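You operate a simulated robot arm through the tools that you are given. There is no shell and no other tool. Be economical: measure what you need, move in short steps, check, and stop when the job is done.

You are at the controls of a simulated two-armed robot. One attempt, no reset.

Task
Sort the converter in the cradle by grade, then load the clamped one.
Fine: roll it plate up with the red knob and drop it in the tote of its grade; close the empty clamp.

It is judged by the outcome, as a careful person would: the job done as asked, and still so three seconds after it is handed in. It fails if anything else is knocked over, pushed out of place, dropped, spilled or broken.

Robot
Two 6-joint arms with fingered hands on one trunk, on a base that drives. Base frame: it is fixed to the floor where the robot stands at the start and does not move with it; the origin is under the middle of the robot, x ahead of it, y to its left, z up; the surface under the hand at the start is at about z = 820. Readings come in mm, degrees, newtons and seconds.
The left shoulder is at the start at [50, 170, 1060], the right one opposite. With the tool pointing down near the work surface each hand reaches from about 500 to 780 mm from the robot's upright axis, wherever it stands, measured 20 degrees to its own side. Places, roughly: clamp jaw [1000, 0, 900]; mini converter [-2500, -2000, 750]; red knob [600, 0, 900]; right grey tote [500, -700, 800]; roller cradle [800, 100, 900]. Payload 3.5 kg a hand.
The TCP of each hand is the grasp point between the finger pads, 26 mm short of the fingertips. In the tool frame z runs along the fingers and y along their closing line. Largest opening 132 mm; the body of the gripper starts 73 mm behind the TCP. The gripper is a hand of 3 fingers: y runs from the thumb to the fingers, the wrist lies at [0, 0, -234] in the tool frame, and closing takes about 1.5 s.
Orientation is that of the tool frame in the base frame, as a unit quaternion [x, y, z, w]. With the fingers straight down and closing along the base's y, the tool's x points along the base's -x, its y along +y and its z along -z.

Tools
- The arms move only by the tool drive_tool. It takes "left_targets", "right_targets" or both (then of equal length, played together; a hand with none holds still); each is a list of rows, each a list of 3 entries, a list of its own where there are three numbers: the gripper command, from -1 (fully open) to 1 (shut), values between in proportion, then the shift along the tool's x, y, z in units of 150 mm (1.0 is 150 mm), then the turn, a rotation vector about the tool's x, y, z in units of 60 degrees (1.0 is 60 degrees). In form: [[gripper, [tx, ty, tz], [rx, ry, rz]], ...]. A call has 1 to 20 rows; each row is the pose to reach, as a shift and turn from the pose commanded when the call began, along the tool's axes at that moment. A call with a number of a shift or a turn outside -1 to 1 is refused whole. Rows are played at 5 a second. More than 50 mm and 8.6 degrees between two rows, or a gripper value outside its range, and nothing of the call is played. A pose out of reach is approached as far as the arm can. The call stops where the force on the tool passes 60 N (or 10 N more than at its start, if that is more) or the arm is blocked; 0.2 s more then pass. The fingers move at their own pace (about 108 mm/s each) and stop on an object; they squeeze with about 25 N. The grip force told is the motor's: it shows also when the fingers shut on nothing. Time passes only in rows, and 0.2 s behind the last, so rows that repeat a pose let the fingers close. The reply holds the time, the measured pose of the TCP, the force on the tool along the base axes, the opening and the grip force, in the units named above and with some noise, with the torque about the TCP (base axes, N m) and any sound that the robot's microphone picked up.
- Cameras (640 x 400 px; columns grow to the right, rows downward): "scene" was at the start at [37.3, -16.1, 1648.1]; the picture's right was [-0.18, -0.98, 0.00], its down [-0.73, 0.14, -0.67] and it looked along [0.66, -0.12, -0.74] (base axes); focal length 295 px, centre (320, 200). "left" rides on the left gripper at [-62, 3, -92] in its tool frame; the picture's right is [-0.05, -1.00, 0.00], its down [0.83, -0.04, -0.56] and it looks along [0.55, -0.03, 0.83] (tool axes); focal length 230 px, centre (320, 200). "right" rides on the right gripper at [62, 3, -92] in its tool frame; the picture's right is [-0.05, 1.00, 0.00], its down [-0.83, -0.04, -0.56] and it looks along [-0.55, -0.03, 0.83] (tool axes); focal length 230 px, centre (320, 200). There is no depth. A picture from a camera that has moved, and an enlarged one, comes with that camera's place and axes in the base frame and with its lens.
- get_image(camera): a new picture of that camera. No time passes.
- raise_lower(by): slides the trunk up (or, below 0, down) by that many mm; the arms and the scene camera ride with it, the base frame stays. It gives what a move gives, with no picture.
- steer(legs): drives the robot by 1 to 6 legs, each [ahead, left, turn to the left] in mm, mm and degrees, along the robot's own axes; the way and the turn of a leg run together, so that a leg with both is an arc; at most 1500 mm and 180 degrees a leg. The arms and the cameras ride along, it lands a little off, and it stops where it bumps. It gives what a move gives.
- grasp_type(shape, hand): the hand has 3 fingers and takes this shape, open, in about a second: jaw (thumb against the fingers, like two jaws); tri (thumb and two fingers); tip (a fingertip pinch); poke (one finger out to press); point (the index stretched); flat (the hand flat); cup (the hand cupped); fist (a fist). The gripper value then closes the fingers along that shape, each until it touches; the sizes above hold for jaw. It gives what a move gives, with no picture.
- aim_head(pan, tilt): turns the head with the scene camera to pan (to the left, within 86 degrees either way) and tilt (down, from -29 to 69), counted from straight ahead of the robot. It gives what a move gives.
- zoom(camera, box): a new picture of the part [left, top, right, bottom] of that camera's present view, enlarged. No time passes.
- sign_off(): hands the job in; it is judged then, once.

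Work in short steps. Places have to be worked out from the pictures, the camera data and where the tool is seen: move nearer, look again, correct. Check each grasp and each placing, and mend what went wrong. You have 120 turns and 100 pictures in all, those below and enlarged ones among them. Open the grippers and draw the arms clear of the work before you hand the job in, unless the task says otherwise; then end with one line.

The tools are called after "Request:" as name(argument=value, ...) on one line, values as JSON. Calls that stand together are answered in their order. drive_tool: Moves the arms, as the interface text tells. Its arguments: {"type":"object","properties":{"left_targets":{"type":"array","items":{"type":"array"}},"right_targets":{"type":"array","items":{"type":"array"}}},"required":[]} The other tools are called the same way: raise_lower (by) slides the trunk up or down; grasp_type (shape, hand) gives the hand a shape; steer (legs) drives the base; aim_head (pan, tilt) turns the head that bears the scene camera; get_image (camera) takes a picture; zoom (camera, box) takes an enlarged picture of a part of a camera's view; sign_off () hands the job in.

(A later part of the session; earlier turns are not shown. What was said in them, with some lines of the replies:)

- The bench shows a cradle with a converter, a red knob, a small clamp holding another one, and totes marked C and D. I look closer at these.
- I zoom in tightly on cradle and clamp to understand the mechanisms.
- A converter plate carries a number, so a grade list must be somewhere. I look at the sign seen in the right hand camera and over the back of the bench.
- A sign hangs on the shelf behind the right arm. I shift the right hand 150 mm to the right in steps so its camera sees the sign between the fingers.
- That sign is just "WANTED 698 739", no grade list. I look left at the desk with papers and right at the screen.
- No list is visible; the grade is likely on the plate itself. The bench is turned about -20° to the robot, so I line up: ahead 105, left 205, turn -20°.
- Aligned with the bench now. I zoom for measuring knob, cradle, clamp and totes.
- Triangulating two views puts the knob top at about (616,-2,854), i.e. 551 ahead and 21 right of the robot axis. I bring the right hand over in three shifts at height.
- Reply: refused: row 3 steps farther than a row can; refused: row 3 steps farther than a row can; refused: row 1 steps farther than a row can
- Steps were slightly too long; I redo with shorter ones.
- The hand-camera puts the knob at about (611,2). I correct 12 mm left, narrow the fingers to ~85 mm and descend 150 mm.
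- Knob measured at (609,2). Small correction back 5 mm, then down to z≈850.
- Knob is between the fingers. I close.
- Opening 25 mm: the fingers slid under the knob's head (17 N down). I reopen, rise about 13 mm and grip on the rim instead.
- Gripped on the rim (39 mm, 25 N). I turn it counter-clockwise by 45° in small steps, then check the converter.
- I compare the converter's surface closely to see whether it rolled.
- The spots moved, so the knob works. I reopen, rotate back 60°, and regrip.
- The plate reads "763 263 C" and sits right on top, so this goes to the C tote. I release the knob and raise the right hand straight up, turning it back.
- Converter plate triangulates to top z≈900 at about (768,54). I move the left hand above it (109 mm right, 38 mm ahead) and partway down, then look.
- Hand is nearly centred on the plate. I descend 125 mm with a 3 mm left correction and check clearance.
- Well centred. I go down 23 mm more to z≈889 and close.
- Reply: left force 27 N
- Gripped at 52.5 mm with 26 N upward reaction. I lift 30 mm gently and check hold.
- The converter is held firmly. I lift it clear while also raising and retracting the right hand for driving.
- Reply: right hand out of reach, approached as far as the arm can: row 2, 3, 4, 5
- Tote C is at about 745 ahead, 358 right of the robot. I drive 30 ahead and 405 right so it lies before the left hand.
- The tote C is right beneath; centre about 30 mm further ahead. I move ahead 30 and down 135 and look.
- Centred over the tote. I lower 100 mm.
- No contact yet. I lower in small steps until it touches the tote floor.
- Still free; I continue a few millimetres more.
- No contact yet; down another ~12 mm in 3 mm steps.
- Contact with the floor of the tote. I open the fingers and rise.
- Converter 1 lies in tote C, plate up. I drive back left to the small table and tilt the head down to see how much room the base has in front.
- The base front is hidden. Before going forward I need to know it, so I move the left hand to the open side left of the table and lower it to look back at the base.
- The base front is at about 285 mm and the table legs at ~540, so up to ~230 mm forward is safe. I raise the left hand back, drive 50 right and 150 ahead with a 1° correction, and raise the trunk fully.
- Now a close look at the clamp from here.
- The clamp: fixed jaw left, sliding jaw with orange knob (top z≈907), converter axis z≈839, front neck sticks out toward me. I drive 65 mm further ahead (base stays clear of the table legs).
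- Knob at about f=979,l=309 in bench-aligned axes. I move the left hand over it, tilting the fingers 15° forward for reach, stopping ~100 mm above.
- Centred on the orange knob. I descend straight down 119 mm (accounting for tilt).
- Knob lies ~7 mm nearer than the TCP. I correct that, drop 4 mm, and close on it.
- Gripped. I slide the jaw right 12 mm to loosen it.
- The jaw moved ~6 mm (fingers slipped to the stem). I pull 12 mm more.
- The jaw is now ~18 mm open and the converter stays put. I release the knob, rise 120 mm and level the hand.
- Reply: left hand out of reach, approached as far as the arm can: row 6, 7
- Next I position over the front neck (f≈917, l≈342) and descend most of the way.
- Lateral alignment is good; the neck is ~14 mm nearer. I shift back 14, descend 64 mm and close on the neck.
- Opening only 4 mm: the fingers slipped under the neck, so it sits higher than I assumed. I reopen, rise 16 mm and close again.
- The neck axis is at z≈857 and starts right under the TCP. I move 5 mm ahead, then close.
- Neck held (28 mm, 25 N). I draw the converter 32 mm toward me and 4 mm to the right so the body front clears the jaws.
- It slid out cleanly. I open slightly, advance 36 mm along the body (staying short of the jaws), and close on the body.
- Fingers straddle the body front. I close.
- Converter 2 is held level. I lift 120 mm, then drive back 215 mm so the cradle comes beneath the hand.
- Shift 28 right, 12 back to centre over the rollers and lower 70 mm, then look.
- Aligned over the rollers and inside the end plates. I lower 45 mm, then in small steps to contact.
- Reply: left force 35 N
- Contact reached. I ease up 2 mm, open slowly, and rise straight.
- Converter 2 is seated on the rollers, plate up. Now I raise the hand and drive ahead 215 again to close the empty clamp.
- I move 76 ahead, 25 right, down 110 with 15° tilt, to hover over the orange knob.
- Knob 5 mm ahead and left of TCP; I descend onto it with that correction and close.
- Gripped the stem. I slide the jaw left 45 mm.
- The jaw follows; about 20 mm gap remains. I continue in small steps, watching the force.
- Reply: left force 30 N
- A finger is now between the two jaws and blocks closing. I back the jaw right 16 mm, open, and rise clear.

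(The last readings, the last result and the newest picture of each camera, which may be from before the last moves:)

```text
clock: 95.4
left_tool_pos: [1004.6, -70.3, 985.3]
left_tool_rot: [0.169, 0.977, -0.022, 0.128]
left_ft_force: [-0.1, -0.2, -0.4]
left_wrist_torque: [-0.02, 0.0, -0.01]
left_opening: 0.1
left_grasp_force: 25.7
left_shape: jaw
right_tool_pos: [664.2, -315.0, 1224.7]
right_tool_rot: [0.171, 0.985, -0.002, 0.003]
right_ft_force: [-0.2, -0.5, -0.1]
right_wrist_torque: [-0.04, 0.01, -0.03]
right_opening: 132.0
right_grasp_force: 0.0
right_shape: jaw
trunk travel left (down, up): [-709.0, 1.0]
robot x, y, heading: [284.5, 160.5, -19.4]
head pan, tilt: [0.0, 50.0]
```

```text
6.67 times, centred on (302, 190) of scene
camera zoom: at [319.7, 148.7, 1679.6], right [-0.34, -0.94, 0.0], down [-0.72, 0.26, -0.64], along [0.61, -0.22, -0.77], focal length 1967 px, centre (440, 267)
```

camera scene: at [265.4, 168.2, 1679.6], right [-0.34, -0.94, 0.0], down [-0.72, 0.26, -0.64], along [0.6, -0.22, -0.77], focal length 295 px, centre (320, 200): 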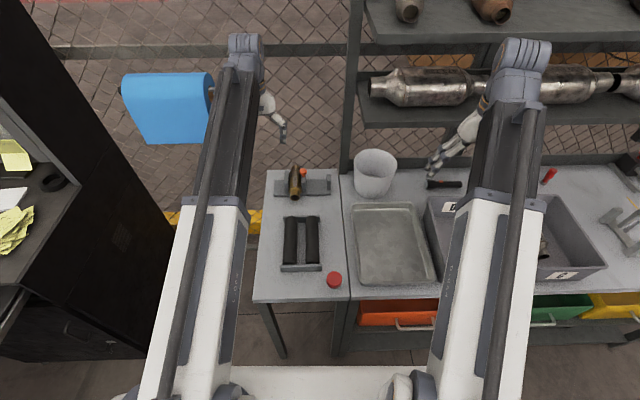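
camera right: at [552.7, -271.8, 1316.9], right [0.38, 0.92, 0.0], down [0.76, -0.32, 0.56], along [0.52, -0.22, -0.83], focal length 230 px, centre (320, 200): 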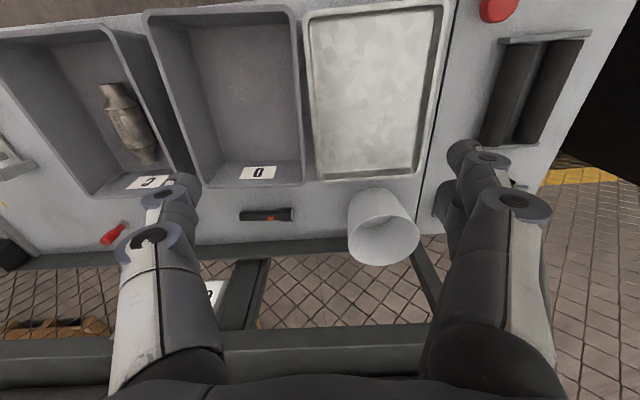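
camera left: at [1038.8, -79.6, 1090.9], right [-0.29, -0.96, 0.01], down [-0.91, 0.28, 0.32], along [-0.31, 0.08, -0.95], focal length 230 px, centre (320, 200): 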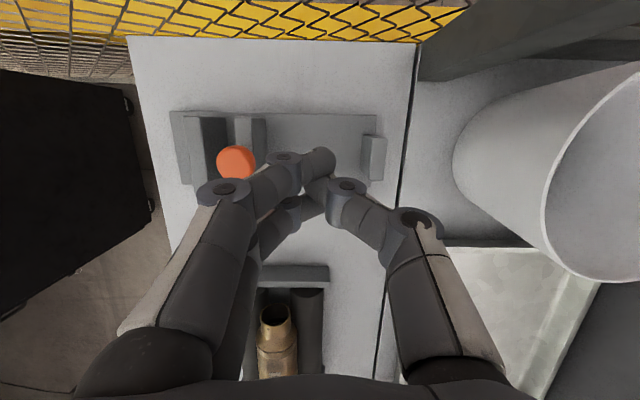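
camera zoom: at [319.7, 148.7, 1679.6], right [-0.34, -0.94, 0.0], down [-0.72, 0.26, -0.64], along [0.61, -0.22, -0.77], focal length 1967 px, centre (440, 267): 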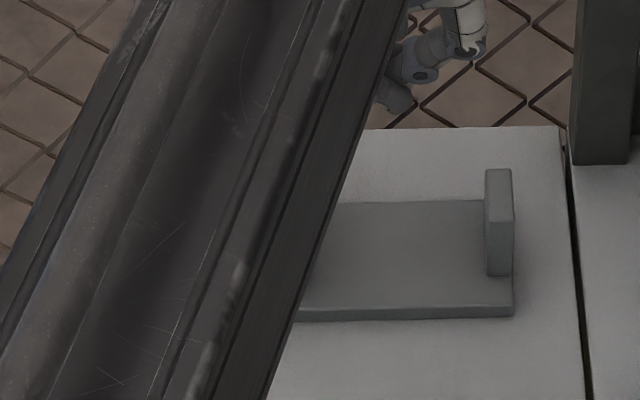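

Base of clamp has not moved; hand is closed and 65 mm right of the knob. I descend and push left with the closed fingers.

Request:
drive_tool(left_targets=[[1, [0.067, 0, 0.25], [0, 0, 0]], [1, [0.13, 0, 0.485], [0, 0, 0]], [1, [0.13, 0.08, 0.485], [0, 0, 0]], [1, [0.13, 0.16, 0.485], [0, 0, 0]], [1, [0.13, 0.22, 0.485], [0, 0, 0]], [1, [0.13, 0.28, 0.485], [0, 0, 0]], [1, [0.13, 0.34, 0.485], [0, 0, 0]]])

Request:
get_image(camera="left")

```text
clock: 97.0
left_tool_pos: [1021.4, -28.2, 910.1]
left_tool_rot: [0.171, 0.976, -0.023, 0.129]
left_ft_force: [-12.4, -27.0, 6.6]
left_wrist_torque: [0.34, -0.19, 0.15]
left_opening: 0.1
left_grasp_force: 25.1
left_shape: jaw
right_tool_pos: [662.0, -318.9, 1225.3]
right_tool_rot: [0.17, 0.985, -0.001, 0.004]
right_ft_force: [0.8, -0.1, 0.3]
right_wrist_torque: [-0.05, 0.01, -0.02]
right_opening: 131.8
right_grasp_force: 0.0
right_shape: jaw
trunk travel left (down, up): [-709.0, 1.0]
robot x, y, heading: [284.0, 164.8, -19.6]
head pan, tilt: [0.0, 50.0]
```

```text
12 pictures are left
camera left: at [1055.2, -37.5, 1015.1], right [-0.29, -0.96, 0.02], down [-0.9, 0.28, 0.32], along [-0.31, 0.08, -0.95], focal length 230 px, centre (320, 200)
```

left: 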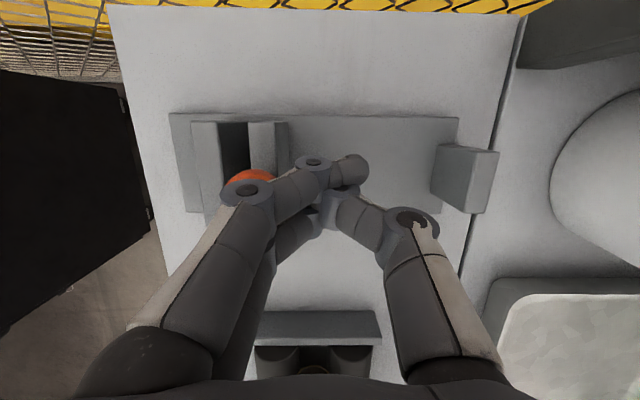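

The gap shrank but ~18 mm may remain. I push 12 mm more and see whether it still moves.

Request:
drive_tool(left_targets=[[1, [0, 0.03, 0], [0, 0, 0]], [1, [0, 0.055, 0], [0, 0, 0]], [1, [0, 0.08, 0], [0, 0, 0]]])

Request:
get_image(camera="left")

```text
clock: 97.8
left_tool_pos: [1022.8, -22.8, 911.6]
left_tool_rot: [0.174, 0.976, -0.025, 0.129]
left_ft_force: [-16.1, -47.0, 19.9]
left_wrist_torque: [0.66, -0.26, 0.17]
left_opening: 0.0
left_grasp_force: 25.0
left_shape: jaw
right_tool_pos: [661.0, -319.2, 1225.1]
right_tool_rot: [0.171, 0.985, 0.0, 0.005]
right_ft_force: [0.0, -0.7, -0.2]
right_wrist_torque: [0.02, -0.02, -0.02]
right_opening: 131.8
right_grasp_force: 0.0
right_shape: jaw
trunk travel left (down, up): [-709.0, 1.0]
robot x, y, heading: [285.1, 164.4, -19.9]
head pan, tilt: [0.0, 50.0]
```

```text
11 pictures are left
camera left: at [1056.3, -31.5, 1016.5], right [-0.3, -0.95, 0.02], down [-0.9, 0.29, 0.32], along [-0.31, 0.08, -0.95], focal length 230 px, centre (320, 200)
```

left: 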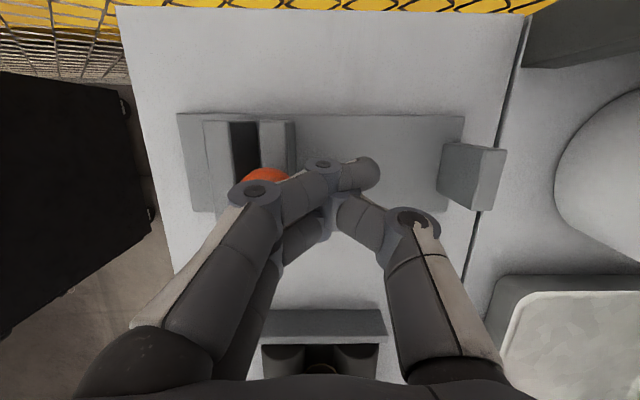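

The jaw no longer moves at 47 N, so this looks like its end stop. I back off right, rise, and inspect.

Request:
drive_tool(left_targets=[[1, [0, -0.08, 0], [0, 0, 0]], [1, [0, -0.2, 0], [0, 0, 0]], [1, [-0.05, -0.3, -0.2], [0, 0, 0]], [1, [-0.12, -0.3, -0.45], [0, 0, 0]], [1, [-0.19, -0.3, -0.7], [0, 0, 0]], [1, [-0.2, -0.5, -0.75], [0, 0, 0]], [1, [-0.2, -0.7, -0.75], [0, 0, 0]], [1, [-0.2, -0.9, -0.75], [0, 0, 0]]])

Request:
get_image(camera="left")

Request:
zoom(camera="scene", box=[254, 160, 350, 220])

```text
clock: 99.6
left_tool_pos: [983.1, -139.4, 1026.5]
left_tool_rot: [0.169, 0.977, -0.021, 0.129]
left_ft_force: [0.1, 0.9, 0.5]
left_wrist_torque: [0.01, -0.03, 0.03]
left_opening: 0.0
left_grasp_force: 24.7
left_shape: jaw
right_tool_pos: [664.2, -316.2, 1225.7]
right_tool_rot: [0.17, 0.985, -0.001, 0.003]
right_ft_force: [-0.4, -0.7, -0.6]
right_wrist_torque: [-0.02, -0.04, -0.01]
right_opening: 131.8
right_grasp_force: 0.0
right_shape: jaw
trunk travel left (down, up): [-709.0, 1.0]
robot x, y, heading: [288.7, 160.3, -19.5]
head pan, tilt: [0.0, 50.0]
```

```text
10 pictures are left
camera left: at [1017.9, -148.4, 1132.1], right [-0.29, -0.96, 0.01], down [-0.91, 0.28, 0.32], along [-0.31, 0.08, -0.95], focal length 230 px, centre (320, 200)
```

left: 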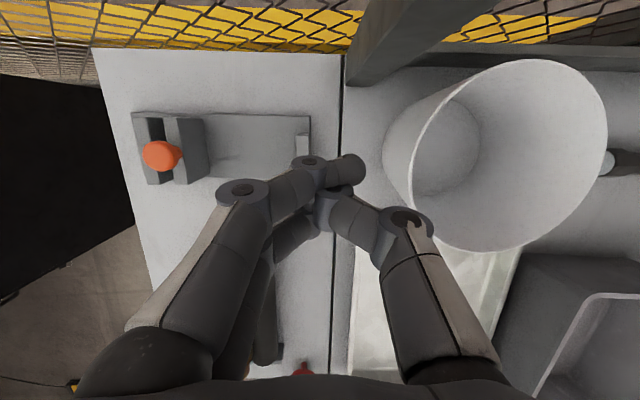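

```text
6.67 times, centred on (302, 190) of scene
camera zoom: at [319.7, 148.3, 1679.6], right [-0.34, -0.94, 0.0], down [-0.72, 0.26, -0.64], along [0.61, -0.22, -0.77], focal length 1967 px, centre (440, 267)
```

zoom: 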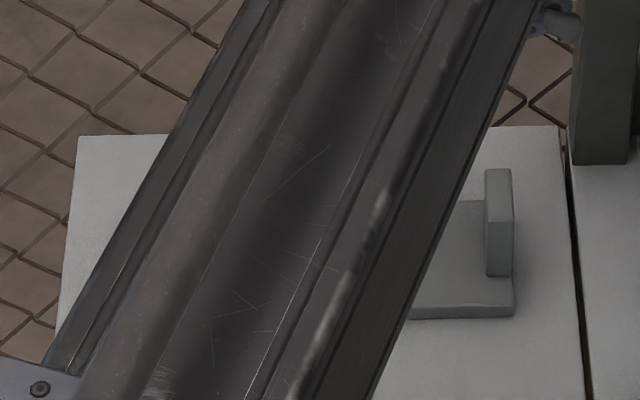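

I raise the hand, level it and drive back 150 to get an unobstructed view of the clamp.

Request:
drive_tool(left_targets=[[0, [0.02, 0, -0.25], [0, 0.08, 0]], [0, [0.04, 0, -0.5], [0, 0.16, 0]], [0, [0.06, 0, -0.75], [0, 0.25, 0]]])

Request:
steer(legs=[[-150, 0, 0]])

Request:
drive_tool(left_targets=[[-1, [0.1, 0.25, 0], [0, 0, 0]], [-1, [0.2, 0.5, 0], [0, 0, 0]], [-1, [0.3, 0.75, 0], [0, 0, 0]], [-1, [0.3, 1, 0], [0, 0, 0]]])

Request:
drive_tool(left_targets=[[-1, [0, 0.25, 0], [0, 0, 0]], [-1, [0, 0.5, 0], [0, 0, 0]], [-1, [0, 0.75, 0], [0, 0, 0]], [-1, [0, 1, 0], [0, 0, 0]]])

Request:
zoom(camera="scene", box=[240, 130, 352, 230])

```text
clock: 100.4
left_tool_pos: [929.8, -109.1, 1129.8]
left_tool_rot: [0.171, 0.985, 0.0, 0.0]
left_ft_force: [-0.5, 0.4, -0.7]
left_wrist_torque: [0.02, -0.04, 0.02]
left_opening: 65.6
left_grasp_force: 0.0
left_shape: jaw
left hand out of reach, approached as far as the arm can: row 2, 3
right_tool_pos: [664.1, -315.6, 1225.5]
right_tool_rot: [0.171, 0.985, -0.001, 0.004]
right_ft_force: [-1.4, -0.1, -0.3]
right_wrist_torque: [0.0, 0.0, 0.0]
right_opening: 132.2
right_grasp_force: 0.1
right_shape: jaw
trunk travel left (down, up): [-709.0, 1.0]
robot x, y, heading: [284.6, 160.8, -19.6]
head pan, tilt: [0.0, 50.0]
```

```text
clock: 101.8
left_tool_pos: [789.1, -56.3, 1129.1]
left_tool_rot: [0.168, 0.986, 0.0, 0.002]
left_ft_force: [0.6, -0.3, 0.0]
left_wrist_torque: [0.0, -0.02, -0.04]
left_opening: 65.6
left_grasp_force: 0.0
left_shape: jaw
right_tool_pos: [522.9, -263.1, 1226.0]
right_tool_rot: [0.168, 0.986, -0.002, 0.005]
right_ft_force: [-0.1, 0.1, -0.5]
right_wrist_torque: [0.01, 0.0, -0.04]
right_opening: 131.9
right_grasp_force: 0.1
right_shape: jaw
trunk travel left (down, up): [-709.0, 1.0]
robot x, y, heading: [143.9, 213.6, -19.2]
head pan, tilt: [0.0, 50.0]
```

```text
clock: 102.8
left_tool_pos: [797.2, 98.7, 1128.3]
left_tool_rot: [0.169, 0.986, 0.001, 0.001]
left_ft_force: [0.9, -0.2, 0.2]
left_wrist_torque: [-0.02, -0.01, 0.0]
left_opening: 131.9
left_grasp_force: 0.0
left_shape: jaw
right_tool_pos: [525.1, -264.7, 1225.1]
right_tool_rot: [0.169, 0.986, -0.002, 0.003]
right_ft_force: [0.2, -0.1, 0.2]
right_wrist_torque: [0.03, -0.02, 0.03]
right_opening: 132.0
right_grasp_force: 0.1
right_shape: jaw
trunk travel left (down, up): [-709.0, 1.0]
robot x, y, heading: [145.3, 209.7, -19.3]
head pan, tilt: [0.0, 50.0]
```

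```text
clock: 103.8
left_tool_pos: [847.6, 240.9, 1130.1]
left_tool_rot: [0.168, 0.986, 0.0, 0.001]
left_ft_force: [0.2, -0.7, -0.2]
left_wrist_torque: [-0.03, -0.01, -0.03]
left_opening: 131.8
left_grasp_force: 0.0
left_shape: jaw
right_tool_pos: [524.4, -263.4, 1226.0]
right_tool_rot: [0.168, 0.986, -0.001, 0.003]
right_ft_force: [0.4, 0.1, -0.4]
right_wrist_torque: [0.02, 0.03, 0.0]
right_opening: 131.9
right_grasp_force: 0.1
right_shape: jaw
trunk travel left (down, up): [-709.0, 1.0]
robot x, y, heading: [141.0, 213.6, -19.4]
head pan, tilt: [0.0, 50.0]
```

```text
4.00 times, centred on (296, 180) of scene
camera zoom: at [178.4, 199.5, 1679.6], right [-0.33, -0.94, 0.0], down [-0.72, 0.25, -0.64], along [0.61, -0.21, -0.77], focal length 1180 px, centre (416, 280)
```

zoom: 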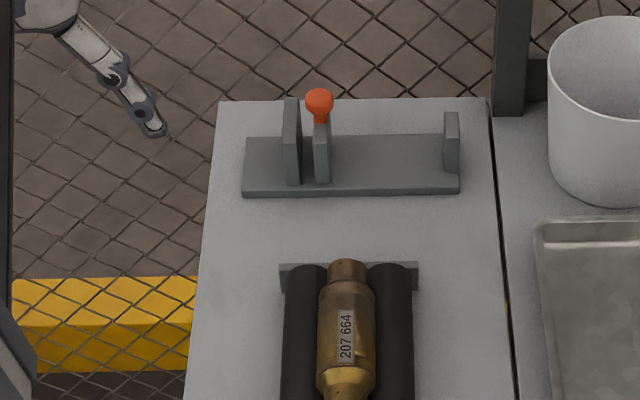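

I zoom in on the clamp to judge whether the jaw is at its end stop.

Request:
zoom(camera="scene", box=[294, 148, 334, 182])

```text
11.76 times, centred on (314, 165) of scene
camera zoom: at [178.4, 199.5, 1679.6], right [-0.33, -0.94, 0.0], down [-0.72, 0.25, -0.64], along [0.61, -0.21, -0.77], focal length 3472 px, centre (391, 612)
```

zoom: 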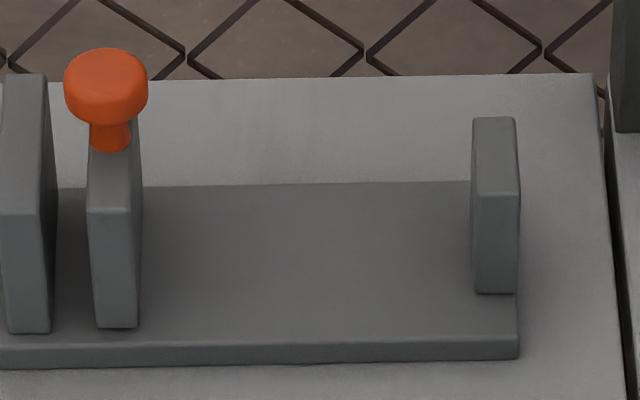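

The jaw held still under 47 N at this ~13 mm gap with nothing between the jaws, so it is against its end stop: closed. I back off a bit and make a last overall check.

Request:
steer(legs=[[-150, 0, 0]])

Request:
get_image(camera="scene")

Request:
zoom(camera="scene", box=[250, 110, 346, 230])

```text
clock: 105.2
left_tool_pos: [704.4, 292.0, 1131.1]
left_tool_rot: [0.168, 0.986, 0.001, 0.002]
left_ft_force: [-0.3, -0.8, 0.1]
left_wrist_torque: [0.0, -0.03, 0.01]
left_opening: 131.7
left_grasp_force: 0.1
left_shape: jaw
right_tool_pos: [382.0, -213.1, 1225.9]
right_tool_rot: [0.169, 0.986, -0.002, 0.005]
right_ft_force: [-0.2, -0.2, -0.1]
right_wrist_torque: [0.01, -0.02, -0.03]
right_opening: 132.0
right_grasp_force: 0.1
right_shape: jaw
trunk travel left (down, up): [-709.0, 1.0]
robot x, y, heading: [-1.7, 263.1, -19.6]
head pan, tilt: [0.0, 50.0]
```

```text
6 pictures are left
camera scene: at [34.7, 249.6, 1679.7], right [-0.33, -0.94, 0.0], down [-0.72, 0.25, -0.64], along [0.61, -0.21, -0.77], focal length 295 px, centre (320, 200)
```

scene: 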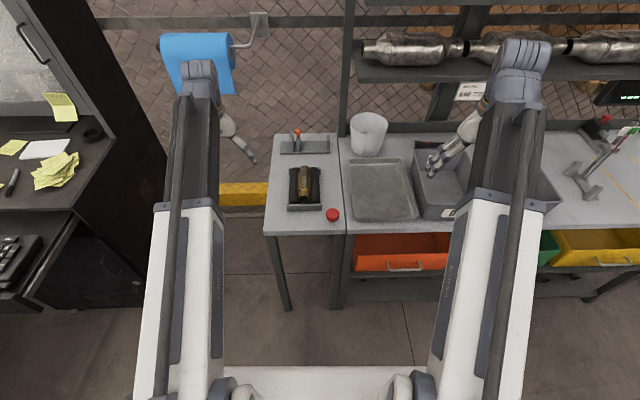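

```text
3.33 times, centred on (298, 170) of scene
camera zoom: at [34.7, 249.6, 1679.7], right [-0.33, -0.94, 0.0], down [-0.72, 0.25, -0.64], along [0.61, -0.21, -0.77], focal length 984 px, centre (393, 300)
```

zoom: 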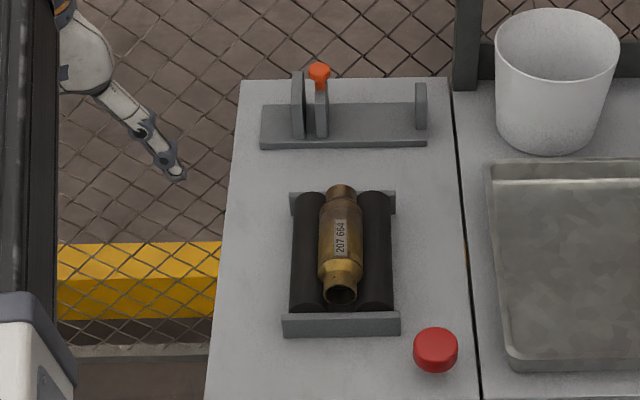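

Everything is in place: converter 1 in tote C, converter 2 seated in the cradle, clamp closed, grippers open and clear. I hand in.

Request:
sign_off()

```text
The job is handed in.
```

The first converter (763 263, grade C) was rolled plate up and lies in tote C, and the clamped one (207 664) is now in the cradle with its plate up. I pushed the empty clamp shut until it stopped moving at 47 N; about 13 mm of gap remains between the jaws, which I took to be its end stop.
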